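You operate a simulated robot arm through the tools that you are given. There is no shell and no other tool. Be economical: measure what you need, move in short steps, check, and stop when the job is done.

You are at the controls of a simulated two-armed robot. One attempt, no reset.

Task
Pick up the shoe labelled "R" from the white bench with one hand, pass it to the other hand and put it on the second wall shelf from the bottom. Set down upright: shoe.
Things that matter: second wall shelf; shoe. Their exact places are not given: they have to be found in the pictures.

It is judged by the outcome, as a careful person would: the job done as asked, and still so three seconds after it is handed in. It fails if anything else is knocked over, pushed out of place, dropped, spilled or broken.

Robot
Two 7-joint arms with two-finger grippers on one trunk, on a base that drives. Base frame: it is fixed to the floor where the robot stands at the start and does not move with it; the origin is under the middle of the robot, x ahead of it, y to its left, z up. Units: m, degrees, N and s.
The left shoulder is at the start at [0.025, 0.217, 1.13], the right one opposite. With the tool pointing down near the work surface each hand reaches from about 0.2 to 0.76 m from the robot's upright axis, wherever it stands, measured 20 degrees to its own side. Places, roughly: second wall shelf [0.8, -4, 0.7]. Payload 2.2 kg a hand.
The tool frame of a hand sits at the grasp point between the pads (the TCP): z along the fingers, y along the line on which they close. The tips reach 0.019 m beyond it. The gripper opens to 0.116 m. The gripper's body begins 0.07 m behind the TCP.
Orientation is that of the tool frame in the base frame, as a unit quaternion [x, y, z, w]. With the fingers straight down and closing along the base's y, the tool's x points along the base's -x, its y along +y and its z along -z.

Tools
- The arms move only by the tool send_rows. It takes "left_motion", "right_motion" or both (then of equal length, played together; a hand with none holds still); each is a list of rows, each a list of 7 numbers: the turn, a rotation vector about the tool's x, y, z in units of 6 degrees (1.0 is 6 degrees), then the shift along the tool's x, y, z in units of 20 mm (1.0 is 20 mm), then the closure, from 0 (fully open) to 1 (shut). In form: [[ax, ay, az, dx, dy, dz, gripper], ...]. A call has 1 to 10 rows; each row shifts and turns the commanded pose from where the row before left it, along the tool's axes as they then stand. A call with a number of a shift or a turn outside -1 to 1 is refused whole. A row lasts 0.2 s, in which the tool goes at most 0.05 m and 8.6 degrees; a call with a longer step from one row to the next is refused whole, and so is a gripper value outside its range. Where a pose cannot be reached the arm comes as near as it can. A force on the tool above 40 N (or 10 N above the force at the start of the call, whichever is more), or a blocked arm, ends the call early, and 0.2 s more pass. The fingers move at their own pace and stop on an object; they squeeze with about 20 N. The grip force told is the motor's: it shows also when the fingers shut on nothing. Time passes only in rows, and 0.2 s behind the last, so rows that do not move let the fingers close. It gives the time, the measured TCP pose, the force on the tool (base axes), the opening and the grip force at its end, in the units of the frame above (readings bear some noise), with the torque about the TCP (base axes, N m) and any sound that the robot's microphone picked up.
- Cameras (640 x 400 px; columns grow to the right, rows downward): "scene" is now at [0.1292, 0.0156, 1.2964]; the picture's right is [0.14, -0.99, 0.00], its down [-0.61, -0.09, -0.79] and it looks along [0.78, 0.11, -0.61] (base axes); focal length 271 px, centre (320, 200). "left" rides on the left gripper at [0.069, 0.015, -0.097] in its tool frame; the picture's right is [-0.21, 0.98, 0.00], its down [-0.76, -0.17, -0.63] and it looks along [-0.62, -0.14, 0.77] (tool axes); focal length 251 px, centre (320, 200). "right" rides on the right gripper at [0.069, -0.015, -0.096] in its tool frame; the picture's right is [0.21, 0.98, 0.00], its down [-0.76, 0.17, -0.63] and it looks along [-0.62, 0.14, 0.77] (tool axes); focal length 251 px, centre (320, 200).
- camera(camera): a new picture of that camera. It takes no simulated time.
- lift_body(by): slides the trunk up (or, below 0, down) by that many m; the arms and the scene camera ride with it, the base frame stays. It gives what a move gives, with no picture.
- drive_base(legs): drives the robot by 1 to 6 legs, each [ahead, left, turn to the left] in m, m and degrees, along the robot's own axes; the way and the turn of a leg run together, so that a leg with both is an arc; at most 1.5 m and 180 degrees a leg. The arms and the cameras ride along, it lands a little off, and it stops where it bumps. It gives what a move gives.
- pan_tilt(pan, tilt): turns the head with the scene camera to pan (to the left, within 80 degrees either way) and tilt (down, from -29 to 69), counted from straight ahead of the robot. It gives what a move gives.
- pixel_to_xyz(camera, pixels): for up to 12 pixels [column, row] of the newest picture of that camera ("zoom" is the newest enlarged one), the place [x, y, z] in the base frame of the surface seen there, good to about 0.003 m. It takes no simulated time.
- close_up(camera, box): a new picture of the part [left, top, right, bottom] of that camera's present view, enlarged. It takes no simulated time.
- finish_job(): hands the job in; it is judged then, once.

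Go step by step. Measure first, check grasps and placings, and put right what went wrong. The budget is 80 turns and 78 pictures, counting those below and the enlarged ones. Unless the task says otherwise, let go and move clear before handing in, and close with one line.

The tools are called after "Emit:" as name(argument=value, ...) on one line, values as JSON. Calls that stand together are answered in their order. send_rows: Moves the arms, as the interface text tells. Its arguments: {"type":"object","properties":{"left_motion":{"type":"array","items":{"type":"array","items":{"type":"number"}}},"right_motion":{"type":"array","items":{"type":"array","items":{"type":"number"}}}},"required":[]} The other tools are called the same way: lift_body (by) slides the trunk up or down; drive_base (legs) drives the base; pan_tilt (pan, tilt) turns the head that bears the scene camera; camera (camera) takes a picture; pixel_to_xyz (camera, pixels) gives the place of the surface under pixels of a picture; close_up (camera, box) takes an enlarged picture of a part of a camera's view; finish_job () hands the job in.

At the start:

```text
time_s: 0.0
left_tcp_pos: [0.525, 0.3937, 1.0985]
left_tcp_rot: [0.0, 1.0, 0.0, -0.001]
left_ft_force: [-0.8, 0.0, 0.6]
left_wrist_torque: [0.0, 0.0, -0.01]
left_grip_width: 0.1161
left_gripper_force: 0.0
right_tcp_pos: [0.5365, -0.1051, 1.0928]
right_tcp_rot: [0.0, 1.0, -0.001, -0.001]
right_ft_force: [0.5, 0.3, 0.8]
right_wrist_torque: [0.03, 0.02, 0.0]
right_grip_width: 0.1161
right_gripper_force: 0.0
trunk travel left (down, up): [-0.275, 0.215]
robot x, y, heading: [0.0019, 0.0008, -0.1]
head pan, tilt: [8.0, 37.6]
```

scene: 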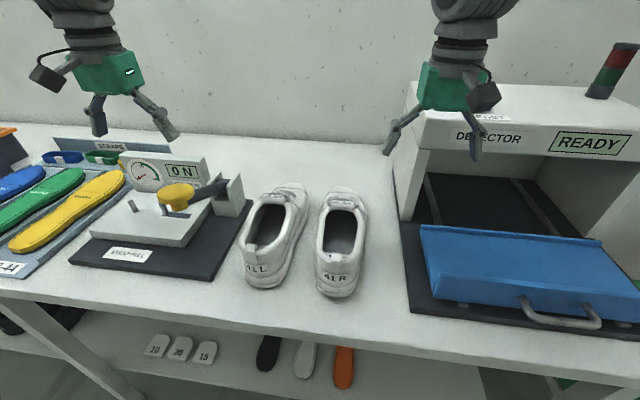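
right: 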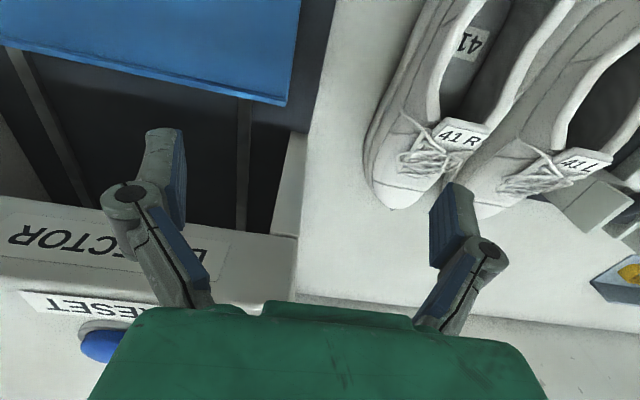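
left: 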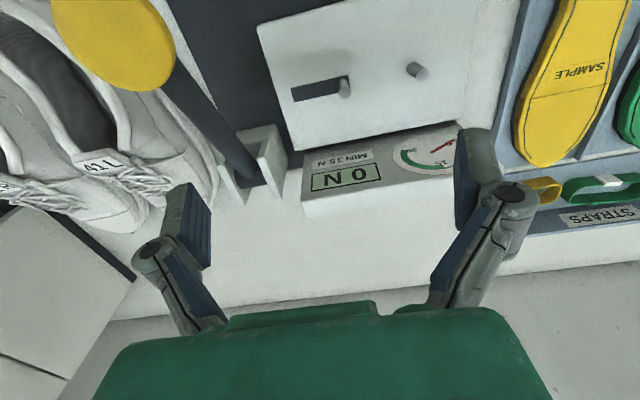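

The shoe labelled "41 R" stands at about pixels (340,240) in the scene picture, with the L shoe to its left. I'll enlarge and measure it.

Emit:
close_up(camera="scene", box=[220, 160, 420, 310])

Emit:
pixel_to_xyz(camera="scene", pixels=[[343, 188], [340, 205], [320, 230], [363, 230], [340, 240], [337, 275], [335, 292], [318, 270], [360, 270], [300, 240], [385, 270], [403, 230]])

```text
2.67 times, centred on (320, 235) of scene
```

zoom: 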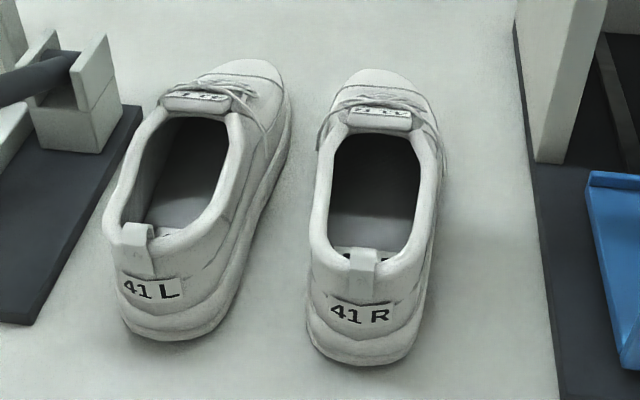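

```text
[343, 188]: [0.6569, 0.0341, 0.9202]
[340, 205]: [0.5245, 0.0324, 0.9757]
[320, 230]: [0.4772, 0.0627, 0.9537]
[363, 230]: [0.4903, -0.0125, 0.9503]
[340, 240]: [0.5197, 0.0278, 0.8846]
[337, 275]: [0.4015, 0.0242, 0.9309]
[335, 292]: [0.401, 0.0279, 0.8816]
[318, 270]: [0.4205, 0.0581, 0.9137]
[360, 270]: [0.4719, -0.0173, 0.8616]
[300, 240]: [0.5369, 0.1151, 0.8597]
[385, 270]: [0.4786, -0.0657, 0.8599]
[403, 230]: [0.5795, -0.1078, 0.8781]
```

The R shoe lies along x, from about 0.40 to 0.68, on the bench at z 0.86, about 0.075 wide. Before choosing a grasp I look towards the wall shelves, to the right.

Emit:
pan_tilt(pan=-78, tilt=10)

Emit:
camera(camera="scene")

```text
time_s: 1.6
left_tcp_pos: [0.5218, 0.3927, 1.101]
left_tcp_rot: [0.0, 1.0, 0.0, 0.001]
left_ft_force: [-0.4, 0.5, 1.0]
left_wrist_torque: [0.02, -0.01, 0.02]
left_grip_width: 0.1158
left_gripper_force: 0.1
right_tcp_pos: [0.5324, -0.1059, 1.0957]
right_tcp_rot: [0.0, 1.0, 0.0, 0.002]
right_ft_force: [-0.5, -0.2, 0.5]
right_wrist_torque: [0.02, 0.0, -0.03]
right_grip_width: 0.1159
right_gripper_force: 0.1
trunk travel left (down, up): [-0.275, 0.215]
robot x, y, heading: [-0.0017, 0.0002, 0.3]
head pan, tilt: [-78.0, 10.0]
```

```text
73 pictures are left
```

scene: 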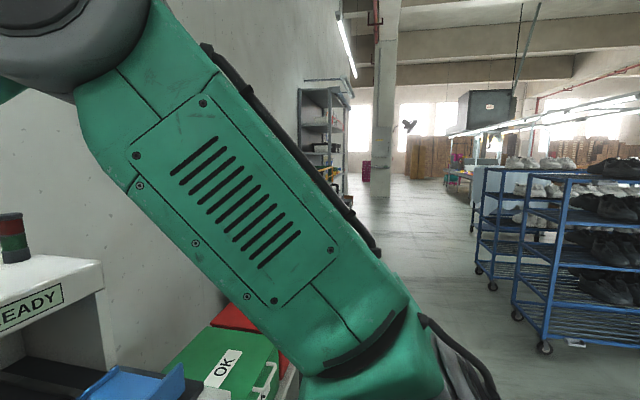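

The wall shelf unit shows at (320,130), partly behind the arm. I enlarge it and measure.

Emit:
close_up(camera="scene", box=[280, 70, 400, 205])

Emit:
pixel_to_xyz(camera="scene", pixels=[[322, 92], [335, 150], [343, 120], [345, 185], [325, 125], [325, 150], [420, 220], [550, 345], [480, 275]])

```text
2.96 times, centred on (340, 138) of scene
```

zoom: 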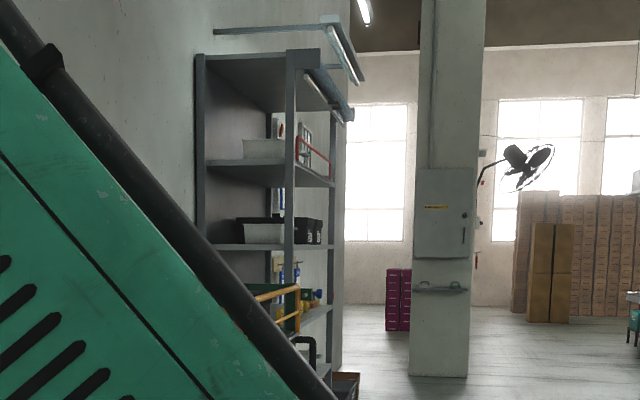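

```text
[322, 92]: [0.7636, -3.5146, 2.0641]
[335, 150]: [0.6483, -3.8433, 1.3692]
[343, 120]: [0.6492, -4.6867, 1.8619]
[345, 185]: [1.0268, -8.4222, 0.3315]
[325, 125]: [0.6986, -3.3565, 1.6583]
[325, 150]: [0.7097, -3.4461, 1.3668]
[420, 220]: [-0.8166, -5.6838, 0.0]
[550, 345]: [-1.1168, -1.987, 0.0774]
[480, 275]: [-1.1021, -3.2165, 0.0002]
```

The shelves start at about x 0.65, y -3.4 and beyond; I'll study them closer by. I turn the head back to measure the gap between the shoes.

Emit:
pan_tilt(pan=3, tilt=50)

Emit:
close_up(camera="scene", box=[210, 80, 410, 280])

```text
time_s: 3.1
left_tcp_pos: [0.5223, 0.3941, 1.1002]
left_tcp_rot: [0.0, 1.0, 0.0, 0.001]
left_ft_force: [-0.3, 0.2, 0.0]
left_wrist_torque: [-0.01, -0.01, -0.03]
left_grip_width: 0.1159
left_gripper_force: 0.0
right_tcp_pos: [0.5325, -0.1072, 1.0974]
right_tcp_rot: [-0.001, 1.0, 0.0, 0.0]
right_ft_force: [0.4, -0.7, 0.4]
right_wrist_torque: [0.0, 0.0, 0.01]
right_grip_width: 0.1159
right_gripper_force: 0.0
trunk travel left (down, up): [-0.275, 0.215]
robot x, y, heading: [0.0016, -0.005, 0.0]
head pan, tilt: [3.0, 50.0]
```

```text
2.00 times, centred on (310, 180) of scene
```

zoom: 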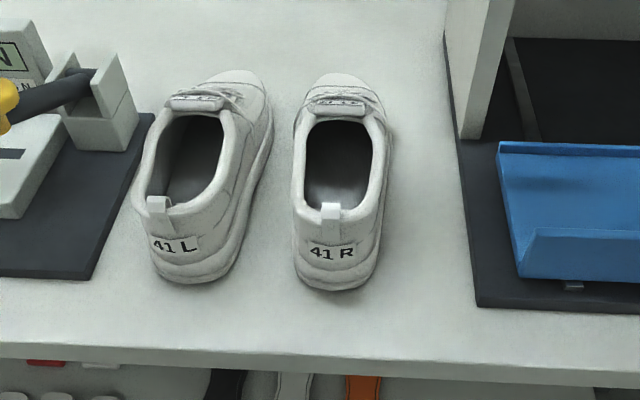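

Emit:
pixel_to_xyz(camera="zoom", pixels=[[335, 287], [331, 210], [298, 165], [383, 165], [296, 130], [388, 130], [338, 106], [341, 76], [272, 125], [262, 170], [296, 110], [385, 110]])

```text
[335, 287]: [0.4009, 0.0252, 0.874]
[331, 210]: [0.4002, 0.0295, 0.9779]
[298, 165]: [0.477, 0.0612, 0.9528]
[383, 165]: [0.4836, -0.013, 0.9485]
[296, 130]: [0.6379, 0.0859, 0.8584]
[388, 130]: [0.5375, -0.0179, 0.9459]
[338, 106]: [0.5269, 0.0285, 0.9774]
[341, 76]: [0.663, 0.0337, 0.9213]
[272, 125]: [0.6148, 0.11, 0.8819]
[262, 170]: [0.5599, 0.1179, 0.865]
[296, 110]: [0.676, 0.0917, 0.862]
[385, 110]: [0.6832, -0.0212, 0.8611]
```

R spans y -0.018..0.07 at x 0.53, axis about y 0.028; the L shoe is at y 0.11 and beyond, so there is room for the fingers. I bring the right hand above it, closing across the width.

Emit:
send_rows(right_motion=[[0, 0, 0, 0.2, 1, 0, 0], [0, 0, 0, 0.2, 1, 0.5, 0], [0, 0, 0, 0.2, 1, 0.5, 0], [0, 0, 0, 0.2, 1, 0.5, 0], [0, 0, 0, 0.2, 1, 0.5, 0], [0, 0, 0, 0.13, 1, 0.5, 0], [0, 0, 0, 0, 0.75, 0.5, 0], [0, 0, 0, 0, 0, 0, 0]])

Emit:
camera(camera="right")

Emit:
camera(camera="scene")

```text
time_s: 5.1
left_tcp_pos: [0.517, 0.3909, 1.1037]
left_tcp_rot: [0.0, 1.0, 0.001, 0.003]
left_ft_force: [-0.5, -0.3, -0.5]
left_wrist_torque: [0.04, 0.0, -0.01]
left_grip_width: 0.1158
left_gripper_force: 0.0
right_tcp_pos: [0.5192, 0.0129, 1.0692]
right_tcp_rot: [0.018, 0.999, 0.03, 0.015]
right_ft_force: [-0.1, -0.6, -1.0]
right_wrist_torque: [-0.01, -0.01, 0.01]
right_grip_width: 0.1159
right_gripper_force: 0.1
trunk travel left (down, up): [-0.275, 0.215]
robot x, y, heading: [0.0003, -0.0017, 0.3]
head pan, tilt: [3.0, 50.0]
stopped in row 8 (right hand): the arm was blocked; the commanded pose is now the measured one
```

```text
70 pictures are left
```

right: 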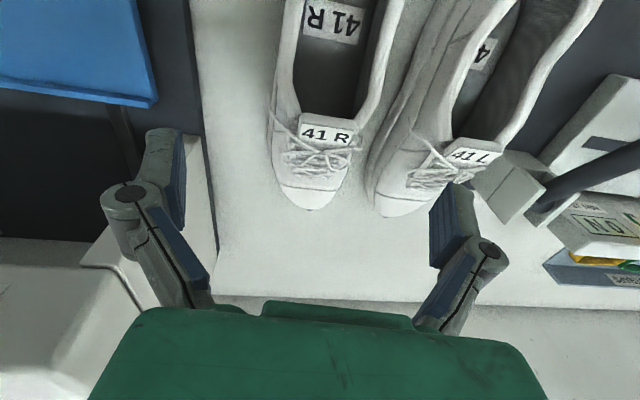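

```text
69 pictures are left
```

scene: 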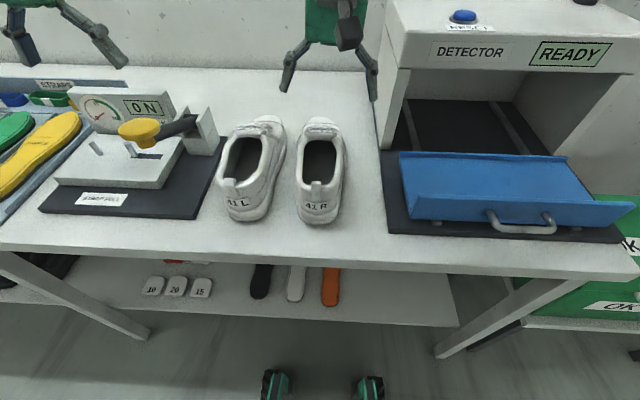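

The right arm was blocked at y 0.013, since crossing the midline is outside its comfortable reach. I drive the base 0.17 m to the left, so the shoe lies on the right arm's own side.

Emit:
drive_base(legs=[[0, 0.17, 0]])

```text
time_s: 6.6
left_tcp_pos: [0.5173, 0.5501, 1.1071]
left_tcp_rot: [0.0, 1.0, 0.006, 0.003]
left_ft_force: [-0.2, -0.5, 0.7]
left_wrist_torque: [0.04, 0.03, -0.02]
left_grip_width: 0.1157
left_gripper_force: 0.0
right_tcp_pos: [0.5228, 0.1686, 1.0726]
right_tcp_rot: [0.023, 0.999, 0.041, 0.015]
right_ft_force: [0.9, -0.5, 0.9]
right_wrist_torque: [0.08, 0.0, 0.0]
right_grip_width: 0.1159
right_gripper_force: 0.0
trunk travel left (down, up): [-0.275, 0.215]
robot x, y, heading: [-0.0013, 0.1684, 0.1]
head pan, tilt: [3.0, 50.0]
```

The base is now at y 0.168, and the wrist is tilted by about 5 degrees. I right it and move over the shoe, staying high.

Emit:
send_rows(right_motion=[[0.4, 0.15, -0.34, 0, -0.5, 0, 0], [0.38, 0.15, -0.34, 0, -1, 0, 0], [0, 0, 0, 0.2, -1, 0, 0], [0, 0, 0, 0.2, -1, 0, 0], [0, 0, 0, 0.2, -1, 0, 0], [0, 0, 0, 0.2, -1, 0, 0], [0, 0, 0, 0.1, -1, 0.5, 0], [0, 0, 0, 0, -0.5, 0.5, 0], [0, 0, 0, 0, 0, 0, 0]])

Emit:
camera(camera="right")

Emit:
camera(camera="scene")

```text
time_s: 8.6
left_tcp_pos: [0.5134, 0.5926, 1.0951]
left_tcp_rot: [-0.002, 1.0, -0.011, 0.004]
left_ft_force: [-0.1, 1.6, -0.4]
left_wrist_torque: [-0.11, -0.05, 0.03]
left_grip_width: 0.1161
left_gripper_force: 0.0
right_tcp_pos: [0.5007, 0.0693, 1.0577]
right_tcp_rot: [-0.014, 1.0, -0.018, 0.002]
right_ft_force: [-0.1, 0.6, -0.5]
right_wrist_torque: [-0.09, -0.02, -0.01]
right_grip_width: 0.1159
right_gripper_force: 0.0
trunk travel left (down, up): [-0.275, 0.215]
robot x, y, heading: [-0.0035, 0.1762, 0.1]
head pan, tilt: [3.0, 50.0]
```

```text
68 pictures are left
```

right: 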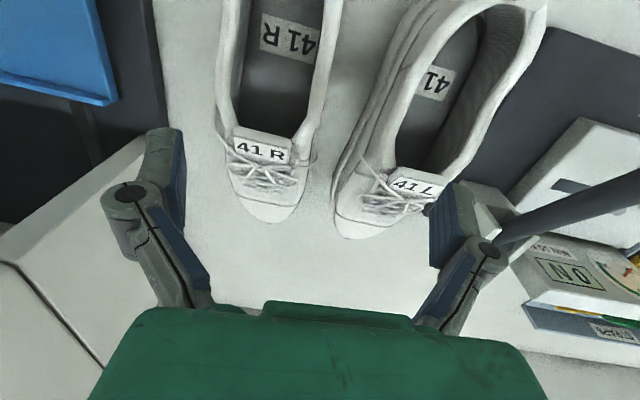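

```text
67 pictures are left
```

scene: 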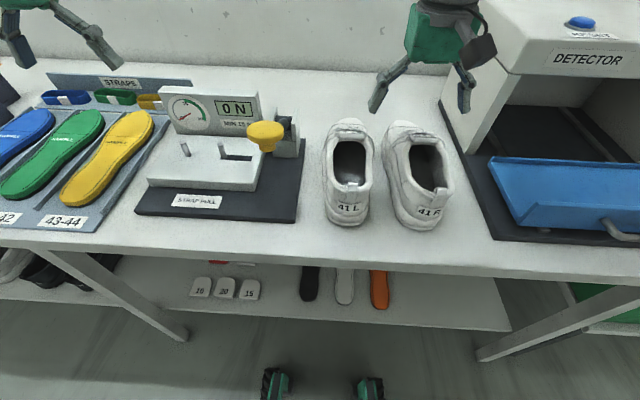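

The right hand is still 0.04 m to the left of the shoe's axis (base sway lag), at height 1.058. I shift it the rest of the way and re-read.

Emit:
send_rows(right_motion=[[0, 0, 0, 0, -1, 0, 0], [0, 0, 0, 0, -1, 0, 0], [0, 0, 0, 0, 0, 0, 0], [0, 0, 0, 0, 0, 0, 0]])

Emit:
camera(camera="right")

```text
time_s: 9.6
left_tcp_pos: [0.5129, 0.5805, 1.0982]
left_tcp_rot: [-0.001, 1.0, -0.006, 0.004]
left_ft_force: [-0.4, -0.1, -0.6]
left_wrist_torque: [-0.03, 0.0, 0.04]
left_grip_width: 0.1161
left_gripper_force: 0.1
right_tcp_pos: [0.5039, 0.0183, 1.0582]
right_tcp_rot: [-0.014, 1.0, -0.014, 0.002]
right_ft_force: [0.6, 1.2, -0.6]
right_wrist_torque: [-0.01, 0.04, 0.06]
right_grip_width: 0.1163
right_gripper_force: 0.0
trunk travel left (down, up): [-0.275, 0.215]
robot x, y, heading: [-0.0001, 0.1724, -0.0]
head pan, tilt: [3.0, 50.0]
```

```text
66 pictures are left
```

right: 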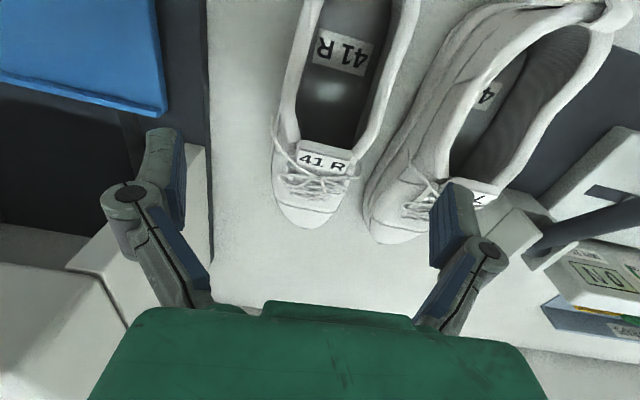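

The tongue at (325,158) agrees with my measured shoe place. I shift 10 mm left, level the wrist, and lower to just above the collar.

Emit:
send_rows(right_motion=[[-0.27, 0, 0, 0, 0.5, 0, 0], [0, 0, 0, 0, 0, 0.7, 0], [0, 0, 0, 0, 0, 0.7, 0], [0, 0, 0, 0, 0, 0.7, 0], [0, 0, 0, 0, 0, 0.6, 0], [0, 0, 0, 0, 0, 0, 0], [0, 0, 0, 0, 0, 0, 0]])

Emit:
camera(camera="right")

Emit:
close_up(camera="scene", box=[300, 60, 500, 260])

```text
time_s: 11.2
left_tcp_pos: [0.513, 0.5918, 1.0962]
left_tcp_rot: [-0.002, 1.0, -0.011, 0.003]
left_ft_force: [0.8, 1.1, -0.3]
left_wrist_torque: [-0.14, 0.01, 0.0]
left_grip_width: 0.1158
left_gripper_force: 0.0
right_tcp_pos: [0.5035, 0.0387, 1.0045]
right_tcp_rot: [-0.014, 1.0, -0.002, 0.002]
right_ft_force: [0.7, 1.5, 0.8]
right_wrist_torque: [-0.11, 0.0, 0.0]
right_grip_width: 0.1159
right_gripper_force: 0.1
trunk travel left (down, up): [-0.275, 0.215]
robot x, y, heading: [-0.0018, 0.1736, 0.2]
head pan, tilt: [3.0, 50.0]
```

```text
65 pictures are left
```

right: 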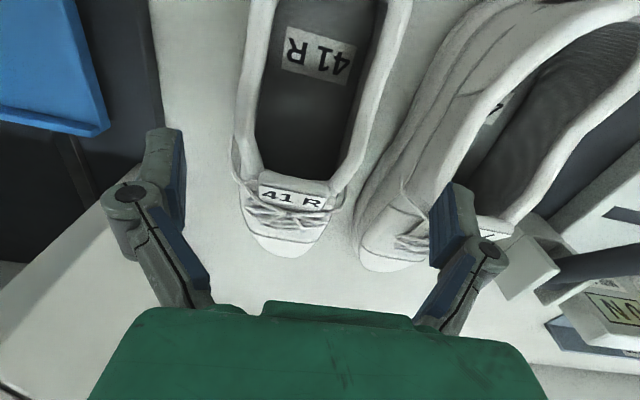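

```text
2.00 times, centred on (400, 160) of scene
```

zoom: 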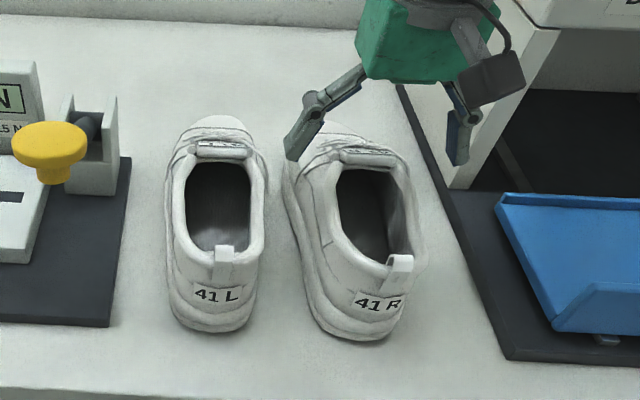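

The hand now reads y 0.039, where 0.028 is wanted, and the readings sway by about a centimetre. I correct and hold still a moment to see the settled value.

Emit:
send_rows(right_motion=[[0, 0, 0, 0, -0.5, 0, 0], [0, 0, 0, 0, 0, 0, 0], [0, 0, 0, 0, 0, 0, 0], [0, 0, 0, 0, 0, 0, 0], [0, 0, 0, 0, 0, 0, 0], [0, 0, 0, 0, 0, 0, 0]])

Emit:
send_rows(right_motion=[[0, 0, 0, 0, 0, 0, 0], [0, 0, 0, 0, 0, 0, 0]])

Emit:
camera(camera="right")

```text
time_s: 12.6
left_tcp_pos: [0.5143, 0.5488, 1.107]
left_tcp_rot: [0.001, 1.0, 0.005, 0.004]
left_ft_force: [1.8, -1.1, -0.6]
left_wrist_torque: [0.09, 0.02, 0.02]
left_grip_width: 0.1162
left_gripper_force: 0.3
right_tcp_pos: [0.5048, -0.0119, 1.0003]
right_tcp_rot: [-0.012, 1.0, 0.013, 0.001]
right_ft_force: [0.5, 0.5, 0.0]
right_wrist_torque: [0.07, -0.01, -0.01]
right_grip_width: 0.1158
right_gripper_force: 0.1
trunk travel left (down, up): [-0.275, 0.215]
robot x, y, heading: [0.0024, 0.1635, 0.1]
head pan, tilt: [3.0, 50.0]
```

```text
time_s: 13.2
left_tcp_pos: [0.5137, 0.5563, 1.1057]
left_tcp_rot: [0.001, 1.0, 0.002, 0.005]
left_ft_force: [0.0, -1.0, -0.6]
left_wrist_torque: [0.06, 0.0, 0.01]
left_grip_width: 0.1162
left_gripper_force: 0.0
right_tcp_pos: [0.5044, -0.0054, 1.0003]
right_tcp_rot: [-0.012, 1.0, 0.011, 0.002]
right_ft_force: [-0.3, -0.7, 0.1]
right_wrist_torque: [0.05, -0.03, 0.02]
right_grip_width: 0.1159
right_gripper_force: 0.1
trunk travel left (down, up): [-0.275, 0.215]
robot x, y, heading: [0.0005, 0.1686, -0.0]
head pan, tilt: [3.0, 50.0]
```

```text
63 pictures are left
```

right: 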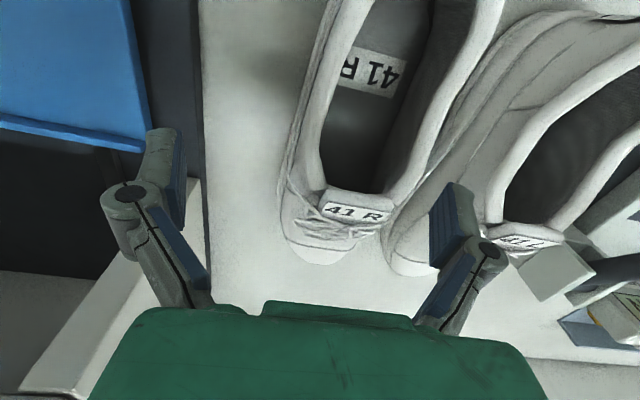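

The whole robot is rocking sideways after the drive (left hand, unmoved, went 0.592 → 0.549 → 0.556). I hold still until it dies out.

Emit:
send_rows(right_motion=[[0, 0, 0, 0, 0, 0, 0], [0, 0, 0, 0, 0, 0, 0], [0, 0, 0, 0, 0, 0, 0], [0, 0, 0, 0, 0, 0, 0], [0, 0, 0, 0, 0, 0, 0], [0, 0, 0, 0, 0, 0, 0], [0, 0, 0, 0, 0, 0, 0], [0, 0, 0, 0, 0, 0, 0], [0, 0, 0, 0, 0, 0, 0], [0, 0, 0, 0, 0, 0, 0]])

Emit:
send_rows(right_motion=[[0, 0, 0, 0, 0, 0, 0]])

Emit:
send_rows(right_motion=[[0, 0, 0, 0, 0, 0, 0]])

Emit:
send_rows(right_motion=[[0, 0, 0, 0, 0, 0, 0]])

Emit:
send_rows(right_motion=[[0, 0, 0, 0, 0, 0, 0]])

```text
time_s: 15.4
left_tcp_pos: [0.5128, 0.5803, 1.0979]
left_tcp_rot: [-0.002, 1.0, -0.006, 0.003]
left_ft_force: [-1.0, 0.4, -0.2]
left_wrist_torque: [-0.09, 0.0, 0.02]
left_grip_width: 0.116
left_gripper_force: 0.0
right_tcp_pos: [0.5042, 0.0181, 1.0027]
right_tcp_rot: [-0.014, 1.0, 0.001, 0.003]
right_ft_force: [0.7, 0.9, -0.8]
right_wrist_torque: [-0.08, -0.04, 0.02]
right_grip_width: 0.1157
right_gripper_force: 0.1
trunk travel left (down, up): [-0.275, 0.215]
robot x, y, heading: [-0.0024, 0.1752, 0.3]
head pan, tilt: [3.0, 50.0]
```

```text
time_s: 15.8
left_tcp_pos: [0.5139, 0.5531, 1.1058]
left_tcp_rot: [0.001, 1.0, 0.003, 0.003]
left_ft_force: [0.4, -1.0, 0.1]
left_wrist_torque: [0.08, 0.01, 0.0]
left_grip_width: 0.1161
left_gripper_force: 0.0
right_tcp_pos: [0.5038, -0.0064, 1.0007]
right_tcp_rot: [-0.013, 1.0, 0.01, 0.001]
right_ft_force: [-0.7, -1.4, -0.5]
right_wrist_torque: [0.06, -0.01, -0.02]
right_grip_width: 0.1158
right_gripper_force: 0.2
trunk travel left (down, up): [-0.275, 0.215]
robot x, y, heading: [-0.0016, 0.1668, 0.0]
head pan, tilt: [3.0, 50.0]
```

```text
time_s: 16.2
left_tcp_pos: [0.5144, 0.5731, 1.1017]
left_tcp_rot: [0.0, 1.0, -0.003, 0.003]
left_ft_force: [-0.5, 0.0, -0.2]
left_wrist_torque: [0.0, 0.01, -0.01]
left_grip_width: 0.1161
left_gripper_force: 0.1
right_tcp_pos: [0.5041, 0.0105, 1.0024]
right_tcp_rot: [-0.014, 1.0, 0.005, 0.002]
right_ft_force: [-0.5, 1.1, -0.1]
right_wrist_torque: [-0.05, -0.01, 0.02]
right_grip_width: 0.116
right_gripper_force: 0.0
trunk travel left (down, up): [-0.275, 0.215]
robot x, y, heading: [-0.0049, 0.174, 0.4]
head pan, tilt: [3.0, 50.0]
```

```text
time_s: 16.6
left_tcp_pos: [0.5139, 0.5627, 1.1025]
left_tcp_rot: [0.0, 1.0, -0.001, 0.005]
left_ft_force: [-0.6, 0.0, -0.1]
left_wrist_torque: [0.02, 0.04, 0.0]
left_grip_width: 0.1157
left_gripper_force: 0.1
right_tcp_pos: [0.5043, 0.0031, 1.0009]
right_tcp_rot: [-0.012, 1.0, 0.007, 0.001]
right_ft_force: [-0.1, -0.2, 0.7]
right_wrist_torque: [0.02, 0.02, -0.03]
right_grip_width: 0.116
right_gripper_force: 0.1
trunk travel left (down, up): [-0.275, 0.215]
robot x, y, heading: [-0.0011, 0.168, -0.0]
head pan, tilt: [3.0, 50.0]
```

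```text
time_s: 17.0
left_tcp_pos: [0.5142, 0.5639, 1.1026]
left_tcp_rot: [0.001, 1.0, -0.001, 0.003]
left_ft_force: [0.1, 0.0, 0.1]
left_wrist_torque: [0.01, 0.0, 0.02]
left_grip_width: 0.116
left_gripper_force: 0.1
right_tcp_pos: [0.5045, 0.0021, 1.0018]
right_tcp_rot: [-0.012, 1.0, 0.008, 0.002]
right_ft_force: [0.6, -0.5, -0.4]
right_wrist_torque: [-0.01, 0.02, -0.02]
right_grip_width: 0.1161
right_gripper_force: 0.0
trunk travel left (down, up): [-0.275, 0.215]
robot x, y, heading: [0.0003, 0.1692, 0.1]
head pan, tilt: [3.0, 50.0]
```

It has died out: the hand stands at y 0.002, z 1.002. I ease it 26 mm to the left with small steps and wait.

Emit:
send_rows(right_motion=[[0.03, 0, 0, 0, 0.2, 0, 0], [0.03, 0, 0, 0, 0.25, 0, 0], [0.03, 0, 0, 0, 0.25, 0, 0], [0.03, 0, 0, 0, 0.25, 0, 0], [0.03, 0, 0, 0, 0.2, 0, 0], [0, 0, 0, 0, 0.13, 0, 0], [0, 0, 0, 0, 0, 0, 0], [0, 0, 0, 0, 0, 0, 0], [0, 0, 0, 0, 0, 0, 0], [0, 0, 0, 0, 0, 0, 0]])

Emit:
camera(camera="right")

```text
time_s: 19.2
left_tcp_pos: [0.5134, 0.5636, 1.1042]
left_tcp_rot: [0.001, 1.0, -0.001, 0.005]
left_ft_force: [0.4, -0.6, -0.5]
left_wrist_torque: [0.01, 0.01, -0.01]
left_grip_width: 0.1161
left_gripper_force: 0.1
right_tcp_pos: [0.5046, 0.0283, 1.0013]
right_tcp_rot: [-0.012, 1.0, -0.001, 0.001]
right_ft_force: [-0.6, -1.1, -0.1]
right_wrist_torque: [-0.01, 0.01, 0.02]
right_grip_width: 0.1158
right_gripper_force: 0.1
trunk travel left (down, up): [-0.275, 0.215]
robot x, y, heading: [0.0026, 0.1677, 0.0]
head pan, tilt: [3.0, 50.0]
```

```text
62 pictures are left
```

right: 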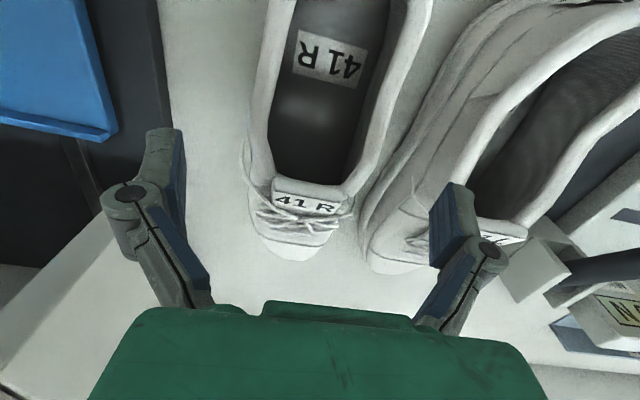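

The hand is steady at (0.505, 0.028, 1.001). Before descending I measure the R and L shoe edges at x 0.5 in this picture.

Emit:
pixel_to_xyz(camera="right", pixels=[[248, 150], [250, 180], [365, 150], [350, 190], [372, 170], [385, 150], [400, 130], [420, 150], [420, 190], [395, 110], [310, 205], [410, 160]])

```text
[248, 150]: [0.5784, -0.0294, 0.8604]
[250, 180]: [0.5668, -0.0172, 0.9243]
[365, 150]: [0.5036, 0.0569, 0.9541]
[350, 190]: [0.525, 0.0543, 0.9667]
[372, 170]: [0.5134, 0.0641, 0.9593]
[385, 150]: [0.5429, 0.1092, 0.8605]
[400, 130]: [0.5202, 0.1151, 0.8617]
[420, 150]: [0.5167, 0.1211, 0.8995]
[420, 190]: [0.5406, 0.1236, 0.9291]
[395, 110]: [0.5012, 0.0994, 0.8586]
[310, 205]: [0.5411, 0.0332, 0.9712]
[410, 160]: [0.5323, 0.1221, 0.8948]
```

At x 0.505 the bench is bare between y 0.07 and 0.115, so the left finger (outer edge about 0.098) fits. I lower gently to z 0.914.

Emit:
send_rows(right_motion=[[0, 0, 0, 0, 0, 0.3, 0], [0, 0, 0, 0, 0, 0.6, 0], [0, 0, 0, 0, 0, 0.6, 0], [0, 0, 0, 0, 0, 0.6, 0], [0, 0, 0, 0, 0, 0.6, 0], [0, 0, 0, 0, 0, 0.6, 0], [0, 0, 0, 0, 0, 0.6, 0], [0, 0, 0, 0, 0, 0.45, 0], [0, 0, 0, 0, 0, 0, 0], [0, 0, 0, 0, 0, 0, 0]])

Emit:
camera(camera="right")

Emit:
close_up(camera="scene", box=[300, 60, 500, 260])

```text
time_s: 21.4
left_tcp_pos: [0.5133, 0.5695, 1.1015]
left_tcp_rot: [-0.001, 1.0, -0.002, 0.004]
left_ft_force: [0.1, -0.4, -0.1]
left_wrist_torque: [-0.05, 0.01, -0.01]
left_grip_width: 0.1159
left_gripper_force: 0.0
right_tcp_pos: [0.5043, 0.034, 0.9149]
right_tcp_rot: [-0.013, 1.0, -0.003, 0.002]
right_ft_force: [0.1, -0.3, 0.5]
right_wrist_torque: [0.01, -0.02, 0.01]
right_grip_width: 0.1158
right_gripper_force: 0.1
trunk travel left (down, up): [-0.275, 0.215]
robot x, y, heading: [-0.0028, 0.1711, 0.1]
head pan, tilt: [3.0, 50.0]
```

```text
61 pictures are left
```

right: 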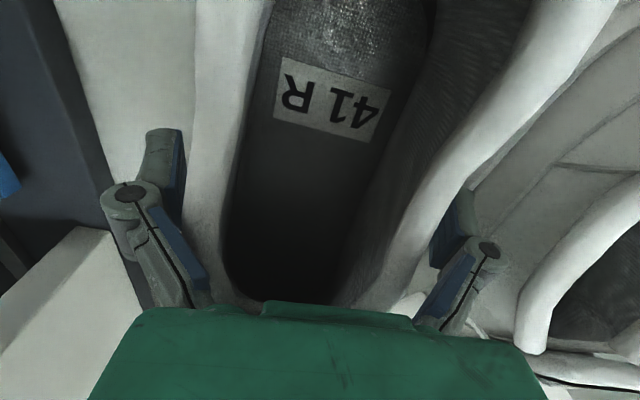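

```text
2.00 times, centred on (400, 160) of scene
```

zoom: 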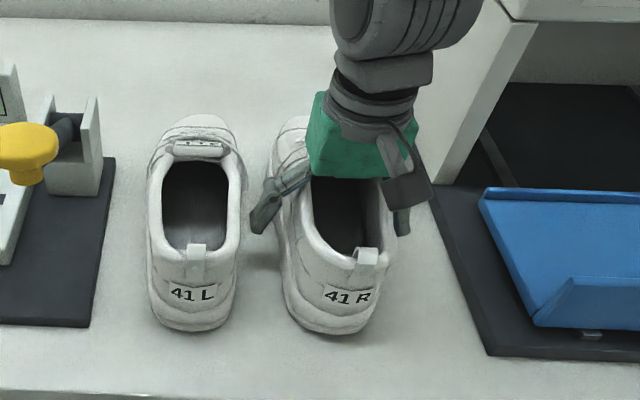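

The fingers straddle the R shoe, one on each side at (165,150) and (450,230), touching nothing. I close.

Emit:
send_rows(right_motion=[[0, 0, 0, 0, 0, 0, 0.15], [0, 0, 0, 0, 0, 0, 0.3], [0, 0, 0, 0, 0, 0, 0.5], [0, 0, 0, 0, 0, 0, 0.75], [0, 0, 0, 0, 0, 0, 1], [0, 0, 0, 0, 0, 0, 1], [0, 0, 0, 0, 0, 0, 1]])

Emit:
camera(camera="right")

```text
time_s: 23.0
left_tcp_pos: [0.5134, 0.5666, 1.1028]
left_tcp_rot: [-0.001, 1.0, -0.003, 0.004]
left_ft_force: [0.2, 0.8, -0.1]
left_wrist_torque: [-0.01, 0.0, -0.02]
left_grip_width: 0.1161
left_gripper_force: 0.0
right_tcp_pos: [0.5044, 0.0323, 0.9136]
right_tcp_rot: [-0.013, 1.0, -0.002, 0.002]
right_ft_force: [1.0, 3.3, 3.9]
right_wrist_torque: [0.54, 0.06, 0.02]
right_grip_width: 0.1068
right_gripper_force: 19.5
trunk travel left (down, up): [-0.275, 0.215]
robot x, y, heading: [-0.0015, 0.1682, -0.1]
head pan, tilt: [3.0, 50.0]
```

```text
59 pictures are left
```

right: 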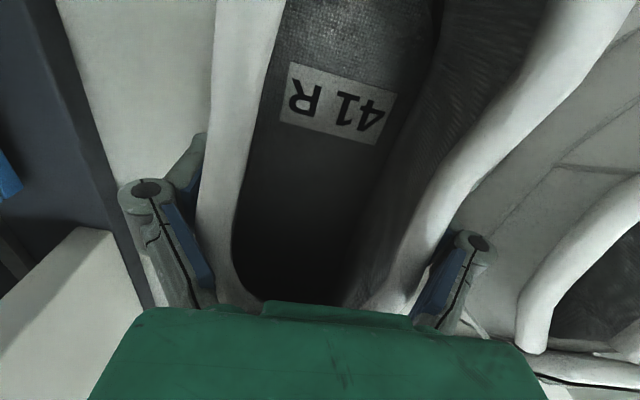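

The fingers stopped at 0.107 m with 19.5 N. I lift 25 mm gently and see whether the shoe comes along.

Emit:
send_rows(right_motion=[[0, 0, 0, 0, 0, -0.2, 1], [0, 0, 0, 0, 0, -0.25, 1], [0, 0, 0, 0, 0, -0.25, 1], [0, 0, 0, 0, 0, -0.3, 1], [0, 0, 0, 0, 0, -0.25, 1], [0, 0, 0, 0, 0, 0, 1], [0, 0, 0, 0, 0, 0, 1]])

Emit:
camera(camera="right")

Emit:
close_up(camera="scene", box=[300, 60, 500, 260])

```text
time_s: 24.6
left_tcp_pos: [0.5126, 0.5676, 1.1013]
left_tcp_rot: [0.0, 1.0, -0.002, 0.004]
left_ft_force: [0.5, -0.5, 0.9]
left_wrist_torque: [0.01, 0.01, -0.02]
left_grip_width: 0.1158
left_gripper_force: 0.1
right_tcp_pos: [0.5057, 0.0303, 0.9386]
right_tcp_rot: [-0.013, 1.0, -0.002, 0.002]
right_ft_force: [0.1, 0.2, -3.2]
right_wrist_torque: [0.0, 0.14, 0.03]
right_grip_width: 0.1067
right_gripper_force: 19.8
trunk travel left (down, up): [-0.275, 0.215]
robot x, y, heading: [0.0003, 0.1695, 0.4]
head pan, tilt: [3.0, 50.0]
```

```text
58 pictures are left
```

right: 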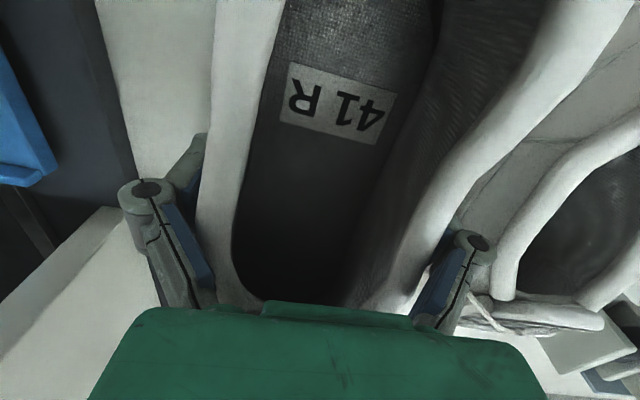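

```text
2.00 times, centred on (400, 160) of scene
```

zoom: 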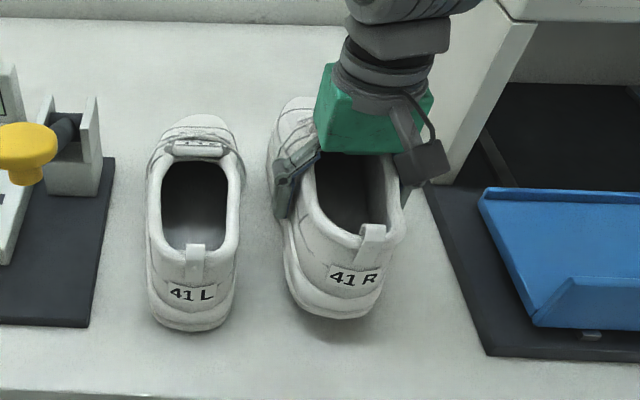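

The shoe hangs level and firm, weighing about 3.2 N, with its centre about 4 cm ahead of the pads. I lift it 0.12 m further to clear everything on the bench.

Emit:
send_rows(right_motion=[[0, 0, 0, 0, 0, -0.3, 1], [0, 0, 0, 0, 0, -0.6, 1], [0, 0, 0, 0, 0, -0.8, 1], [0, 0, 0, 0, 0, -0.8, 1], [0, 0, 0, 0, 0, -0.8, 1], [0, 0, 0, 0, 0, -0.8, 1], [0, 0, 0, 0, 0, -0.8, 1], [0, 0, 0, 0, 0, -0.6, 1], [0, 0, 0, 0, 0, -0.5, 1], [0, 0, 0, 0, 0, 0, 1]])

Emit:
camera(camera="scene")

```text
time_s: 26.8
left_tcp_pos: [0.5141, 0.5678, 1.1018]
left_tcp_rot: [0.0, 1.0, -0.002, 0.004]
left_ft_force: [0.1, -0.5, 1.0]
left_wrist_torque: [-0.03, 0.02, 0.0]
left_grip_width: 0.1158
left_gripper_force: 0.0
right_tcp_pos: [0.5037, 0.032, 1.0592]
right_tcp_rot: [-0.013, 1.0, -0.002, 0.002]
right_ft_force: [0.0, -0.9, -3.5]
right_wrist_torque: [-0.02, 0.09, 0.01]
right_grip_width: 0.1064
right_gripper_force: 20.6
trunk travel left (down, up): [-0.275, 0.215]
robot x, y, heading: [0.0004, 0.1652, 0.2]
head pan, tilt: [3.0, 50.0]
```

```text
56 pictures are left
```

scene: 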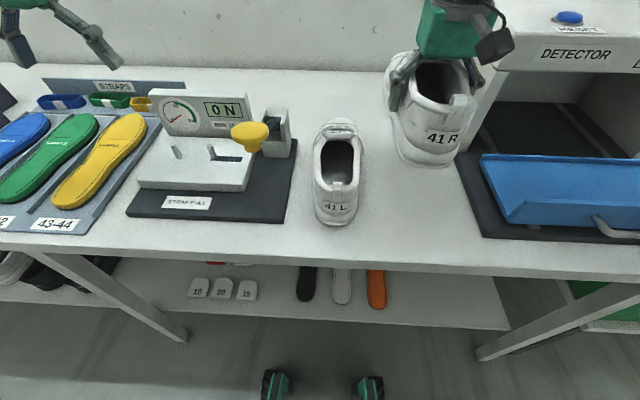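

The shoe is well held and clear (425,120). I back away from the bench by 0.45 m to gain free space for the handover.

Emit:
drive_base(legs=[[-0.2, 0, 0], [-0.25, 0, 0]])

Emit:
camera(camera="scene")

```text
time_s: 29.8
left_tcp_pos: [0.0658, 0.5655, 1.101]
left_tcp_rot: [0.0, 1.0, -0.002, 0.005]
left_ft_force: [0.2, 0.3, -0.1]
left_wrist_torque: [-0.02, 0.0, 0.0]
left_grip_width: 0.1158
left_gripper_force: 0.1
right_tcp_pos: [0.0568, 0.0302, 1.0596]
right_tcp_rot: [-0.013, 1.0, -0.002, 0.002]
right_ft_force: [0.5, 0.0, -3.5]
right_wrist_torque: [0.01, 0.14, 0.01]
right_grip_width: 0.1063
right_gripper_force: 19.6
trunk travel left (down, up): [-0.275, 0.215]
robot x, y, heading: [-0.4468, 0.1668, 0.2]
head pan, tilt: [3.0, 50.0]
```

```text
55 pictures are left
```

scene: 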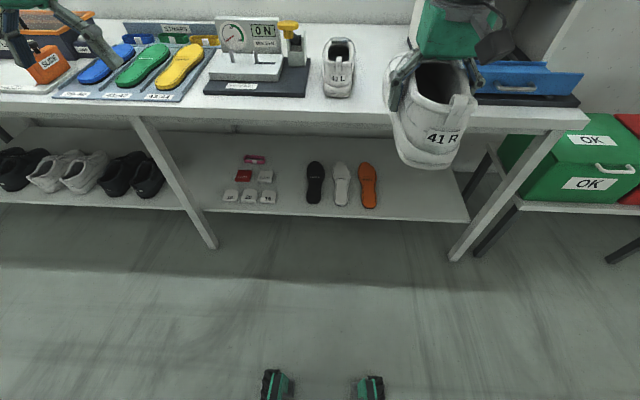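

All clear. I strafe right along the aisle about 2.6 m and look at the shelves before choosing the receiving grasp.

Emit:
drive_base(legs=[[0, -1.3, 0], [0, -1.3, 0]])

Emit:
pan_tilt(pan=-40, tilt=20)

Emit:
camera(camera="scene")

```text
time_s: 42.5
left_tcp_pos: [0.0352, -2.0464, 1.1026]
left_tcp_rot: [0.012, 1.0, -0.005, 0.005]
left_ft_force: [0.1, 0.6, -0.3]
left_wrist_torque: [-0.09, -0.01, -0.01]
left_grip_width: 0.1161
left_gripper_force: 0.0
right_tcp_pos: [0.0113, -2.5819, 1.0628]
right_tcp_rot: [-0.002, 1.0, -0.005, 0.003]
right_ft_force: [0.1, -0.2, -2.8]
right_wrist_torque: [-0.04, 0.11, 0.04]
right_grip_width: 0.1061
right_gripper_force: 20.3
trunk travel left (down, up): [-0.275, 0.215]
robot x, y, heading: [-0.4852, -2.4418, -1.5]
head pan, tilt: [3.0, 50.0]
```

```text
time_s: 43.6
left_tcp_pos: [0.0304, -2.07, 1.1103]
left_tcp_rot: [0.012, 1.0, 0.004, 0.007]
left_ft_force: [-0.5, 0.4, 0.0]
left_wrist_torque: [0.04, 0.03, 0.02]
left_grip_width: 0.1159
left_gripper_force: 0.0
right_tcp_pos: [0.0076, -2.6041, 1.0611]
right_tcp_rot: [-0.001, 1.0, 0.005, 0.004]
right_ft_force: [-0.2, -0.8, -2.4]
right_wrist_torque: [0.03, 0.15, -0.02]
right_grip_width: 0.1058
right_gripper_force: 19.6
trunk travel left (down, up): [-0.275, 0.215]
robot x, y, heading: [-0.4843, -2.4439, -1.5]
head pan, tilt: [-40.0, 20.0]
```

```text
54 pictures are left
```

scene: 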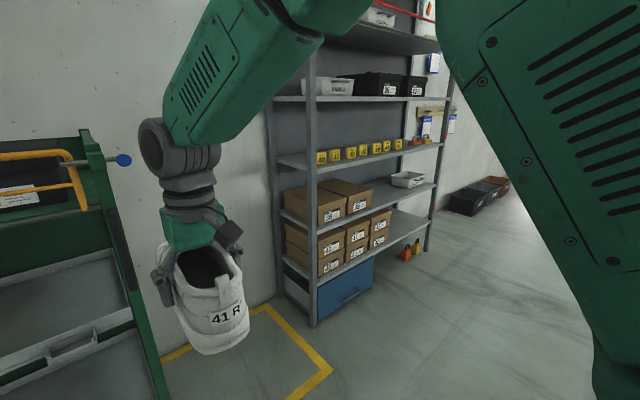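

The unit shows: lowest shelf with stacked boxes (front edge ~ (370,255)), second with boxes and a white tray (~(410,190)), third with numbered tags. I measure them.

Emit:
close_up(camera="scene", box=[260, 60, 480, 340])

Emit:
pixel_to_xyz(camera="scene", pixels=[[430, 184], [400, 196], [325, 229], [420, 222], [400, 236], [325, 283], [442, 144], [325, 170], [447, 98], [312, 250], [432, 210], [390, 190]])

```text
1.43 times, centred on (370, 200) of scene
```

zoom: 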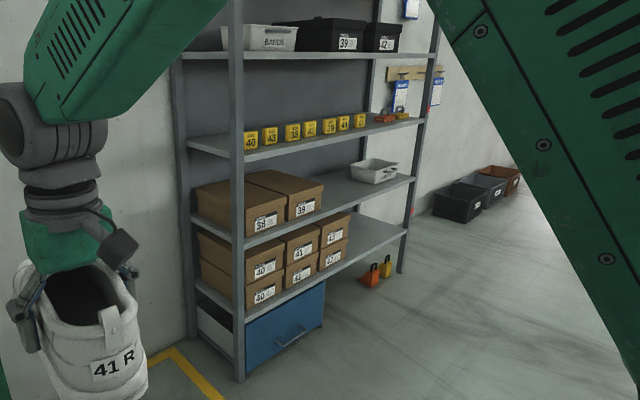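

```text
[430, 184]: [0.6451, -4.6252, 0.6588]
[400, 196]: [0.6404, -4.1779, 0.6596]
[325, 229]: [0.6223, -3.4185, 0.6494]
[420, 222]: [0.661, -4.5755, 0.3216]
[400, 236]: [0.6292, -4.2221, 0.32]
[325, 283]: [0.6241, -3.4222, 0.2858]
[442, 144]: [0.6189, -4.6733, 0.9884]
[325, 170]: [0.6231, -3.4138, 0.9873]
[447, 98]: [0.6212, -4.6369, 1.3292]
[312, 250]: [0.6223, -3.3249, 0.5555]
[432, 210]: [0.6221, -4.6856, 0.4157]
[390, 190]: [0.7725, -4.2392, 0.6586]
```

The second shelf's top is at z 0.66, front edge x 0.62, free between the boxes and the white tray; about 0.3 m up to the third. I drive on to face that free stretch.

Emit:
drive_base(legs=[[0, -0.85, 1.5], [0, -0.85, 0]])

Emit:
pan_tilt(pan=0, tilt=25)

Emit:
camera(camera="scene")

```text
time_s: 52.3
left_tcp_pos: [0.0247, -3.7576, 1.1105]
left_tcp_rot: [-0.006, 1.0, 0.004, 0.007]
left_ft_force: [0.1, -0.7, 0.2]
left_wrist_torque: [0.08, 0.03, -0.01]
left_grip_width: 0.1159
left_gripper_force: 0.2
right_tcp_pos: [0.0206, -4.2919, 1.0607]
right_tcp_rot: [-0.018, 1.0, 0.005, 0.004]
right_ft_force: [0.5, -1.3, -3.5]
right_wrist_torque: [0.09, 0.16, -0.03]
right_grip_width: 0.1059
right_gripper_force: 20.2
trunk travel left (down, up): [-0.275, 0.215]
robot x, y, heading: [-0.4785, -4.1495, 0.6]
head pan, tilt: [-40.0, 20.0]
```

```text
time_s: 53.4
left_tcp_pos: [0.0225, -3.7456, 1.1084]
left_tcp_rot: [-0.006, 1.0, -0.002, 0.009]
left_ft_force: [0.2, -0.1, -0.2]
left_wrist_torque: [-0.01, 0.01, 0.0]
left_grip_width: 0.1159
left_gripper_force: 0.0
right_tcp_pos: [0.0176, -4.2811, 1.0633]
right_tcp_rot: [-0.019, 1.0, -0.001, 0.006]
right_ft_force: [0.3, 0.5, -3.7]
right_wrist_torque: [-0.06, 0.08, 0.0]
right_grip_width: 0.1063
right_gripper_force: 20.1
trunk travel left (down, up): [-0.275, 0.215]
robot x, y, heading: [-0.4765, -4.1479, 0.7]
head pan, tilt: [0.0, 25.0]
```

```text
52 pictures are left
```

scene: 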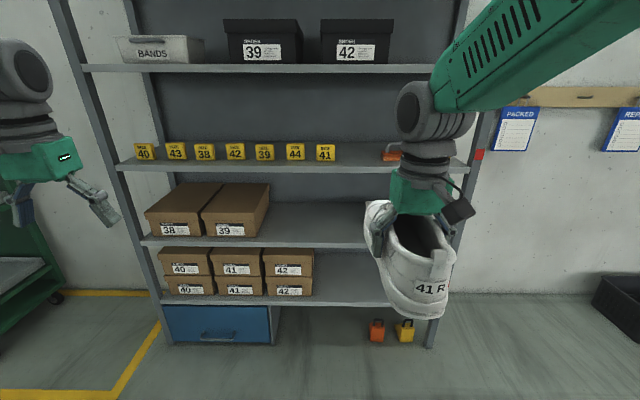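

The second shelf, front edge row ~240, is free from the "39" box at column 270 to the white tray, now hidden behind the shoe. I measure its depth and the free width.

Emit:
pixel_to_xyz(camera="scene", pixels=[[265, 235], [270, 190], [245, 237], [300, 245], [300, 235], [300, 220], [300, 207], [300, 190], [340, 215], [360, 245], [360, 205], [300, 168]])

```text
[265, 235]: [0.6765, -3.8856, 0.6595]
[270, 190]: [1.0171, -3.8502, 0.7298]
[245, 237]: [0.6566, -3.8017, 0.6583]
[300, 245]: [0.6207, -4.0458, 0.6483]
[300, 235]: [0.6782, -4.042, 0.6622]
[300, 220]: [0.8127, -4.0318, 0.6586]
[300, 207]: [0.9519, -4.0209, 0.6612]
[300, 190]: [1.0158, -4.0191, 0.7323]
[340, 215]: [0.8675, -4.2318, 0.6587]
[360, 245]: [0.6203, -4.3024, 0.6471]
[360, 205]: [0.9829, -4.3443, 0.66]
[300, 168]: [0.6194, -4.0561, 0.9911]
```

Free span is y -3.87 to about -4.4, depth x 0.62–1.015. The left hand will take the heel from behind, fingers forward with its camera on top; I first roll the left wrist towards 180 degrees.

Emit:
send_rows(left_motion=[[0, 0, 1, 0, 0, 0, 0], [0, 0, 1, 0, 0, 0, 0], [0, 0, 1, 0, 0, 0, 0], [0, 0, 1, 0, 0, 0, 0], [0, 0, 1, 0, 0, 0, 0], [0, 0, 1, 0, 0, 0, 0], [0, 0, 1, 0, 0, 0, 0], [0, 0, 1, 0, 0, 0, 0], [0, 0, 1, 0, 0, 0, 0], [0, 0, 1, 0, 0, 0, 0]])

Emit:
send_rows(left_motion=[[0, 0, 1, 0, 0, 0, 0], [0, 0, 1, 0, 0, 0, 0], [0, 0, 1, 0, 0, 0, 0], [0, 0, 1, 0, 0, 0, 0], [0, 0, 1, 0, 0, 0, 0], [0, 0, 1, 0, 0, 0, 0], [0, 0, 1, 0, 0, 0, 0], [0, 0, 1, 0, 0, 0, 0], [0, 0, 1, 0, 0, 0, 0], [0, 0, 1, 0, 0, 0, 0]])

```text
time_s: 55.5
left_tcp_pos: [0.022, -3.7501, 1.1091]
left_tcp_rot: [0.496, 0.869, 0.005, 0.008]
left_ft_force: [-0.8, 0.0, -0.3]
left_wrist_torque: [-0.03, 0.02, 0.01]
left_grip_width: 0.1161
left_gripper_force: 0.1
right_tcp_pos: [0.0176, -4.2846, 1.0632]
right_tcp_rot: [-0.018, 1.0, 0.0, 0.006]
right_ft_force: [-0.1, 0.8, -3.6]
right_wrist_torque: [-0.01, 0.15, 0.05]
right_grip_width: 0.106
right_gripper_force: 20.2
trunk travel left (down, up): [-0.275, 0.215]
robot x, y, heading: [-0.4768, -4.1482, 0.6]
head pan, tilt: [0.0, 25.0]
```

```text
time_s: 57.8
left_tcp_pos: [0.0212, -3.7479, 1.1097]
left_tcp_rot: [0.863, 0.505, 0.007, 0.004]
left_ft_force: [0.2, -0.9, 0.3]
left_wrist_torque: [0.02, 0.01, -0.01]
left_grip_width: 0.116
left_gripper_force: 0.0
right_tcp_pos: [0.017, -4.284, 1.0637]
right_tcp_rot: [-0.018, 1.0, 0.0, 0.005]
right_ft_force: [-1.0, -0.4, -4.0]
right_wrist_torque: [0.02, 0.12, -0.04]
right_grip_width: 0.1061
right_gripper_force: 19.8
trunk travel left (down, up): [-0.275, 0.215]
robot x, y, heading: [-0.4773, -4.1479, 0.6]
head pan, tilt: [0.0, 25.0]
```

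120 degrees done without trouble. I complete the roll.

Emit:
send_rows(left_motion=[[0, 0, 1, 0, 0, 0, 0], [0, 0, 1, 0, 0, 0, 0], [0, 0, 1, 0, 0, 0, 0], [0, 0, 1, 0, 0, 0, 0], [0, 0, 1, 0, 0, 0, 0], [0, 0, 1, 0, 0, 0, 0], [0, 0, 1, 0, 0, 0, 0], [0, 0, 1, 0, 0, 0, 0], [0, 0, 1, 0, 0, 0, 0], [0, 0, 1, 0, 0, 0, 0]])

```text
time_s: 60.0
left_tcp_pos: [0.0218, -3.7477, 1.1094]
left_tcp_rot: [1.0, 0.005, 0.009, 0.0]
left_ft_force: [0.0, 1.7, 0.9]
left_wrist_torque: [-0.03, -0.01, -0.03]
left_grip_width: 0.116
left_gripper_force: 0.0
right_tcp_pos: [0.0169, -4.2833, 1.0626]
right_tcp_rot: [-0.018, 1.0, 0.0, 0.006]
right_ft_force: [0.4, 0.2, -3.2]
right_wrist_torque: [-0.02, 0.15, 0.0]
right_grip_width: 0.1061
right_gripper_force: 20.0
trunk travel left (down, up): [-0.275, 0.215]
robot x, y, heading: [-0.4758, -4.1453, 0.6]
head pan, tilt: [0.0, 25.0]
```

Roll complete. Now I pitch the left hand up about its y axis so that its fingers point forward, in free air.

Emit:
send_rows(left_motion=[[0, 1, 0, 0, 0, 0, 0], [0, 1, 0, 0, 0, 0, 0], [0, 1, 0, 0, 0, 0, 0], [0, 1, 0, 0, 0, 0, 0], [0, 1, 0, 0, 0, 0, 0], [0, 1, 0, 0, 0, 0, 0], [0, 1, 0, 0, 0, 0, 0], [0, 1, 0, 0, 0, 0, 0], [0, 1, 0, 0, 0, 0, 0], [0, 1, 0, 0, 0, 0, 0]])

Emit:
camera(camera="scene")

```text
time_s: 62.1
left_tcp_pos: [0.0204, -3.7483, 1.109]
left_tcp_rot: [0.861, 0.006, 0.509, -0.003]
left_ft_force: [0.2, 0.4, 0.1]
left_wrist_torque: [-0.01, -0.01, -0.01]
left_grip_width: 0.1157
left_gripper_force: 0.0
right_tcp_pos: [0.018, -4.2831, 1.0648]
right_tcp_rot: [-0.018, 1.0, 0.001, 0.006]
right_ft_force: [-0.6, -0.5, -2.7]
right_wrist_torque: [0.0, 0.15, -0.01]
right_grip_width: 0.1056
right_gripper_force: 20.4
trunk travel left (down, up): [-0.275, 0.215]
robot x, y, heading: [-0.4803, -4.1465, 0.7]
head pan, tilt: [0.0, 25.0]
```

```text
51 pictures are left
```

scene: 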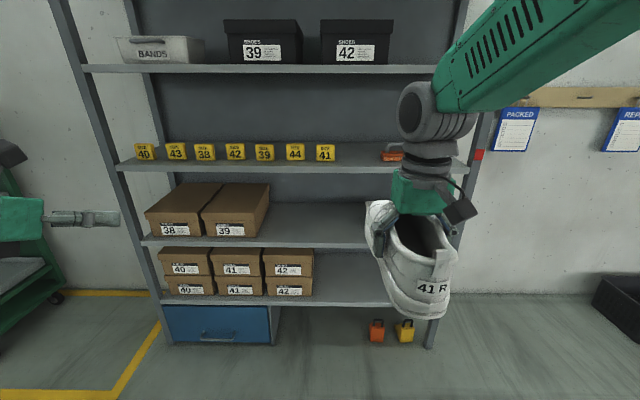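

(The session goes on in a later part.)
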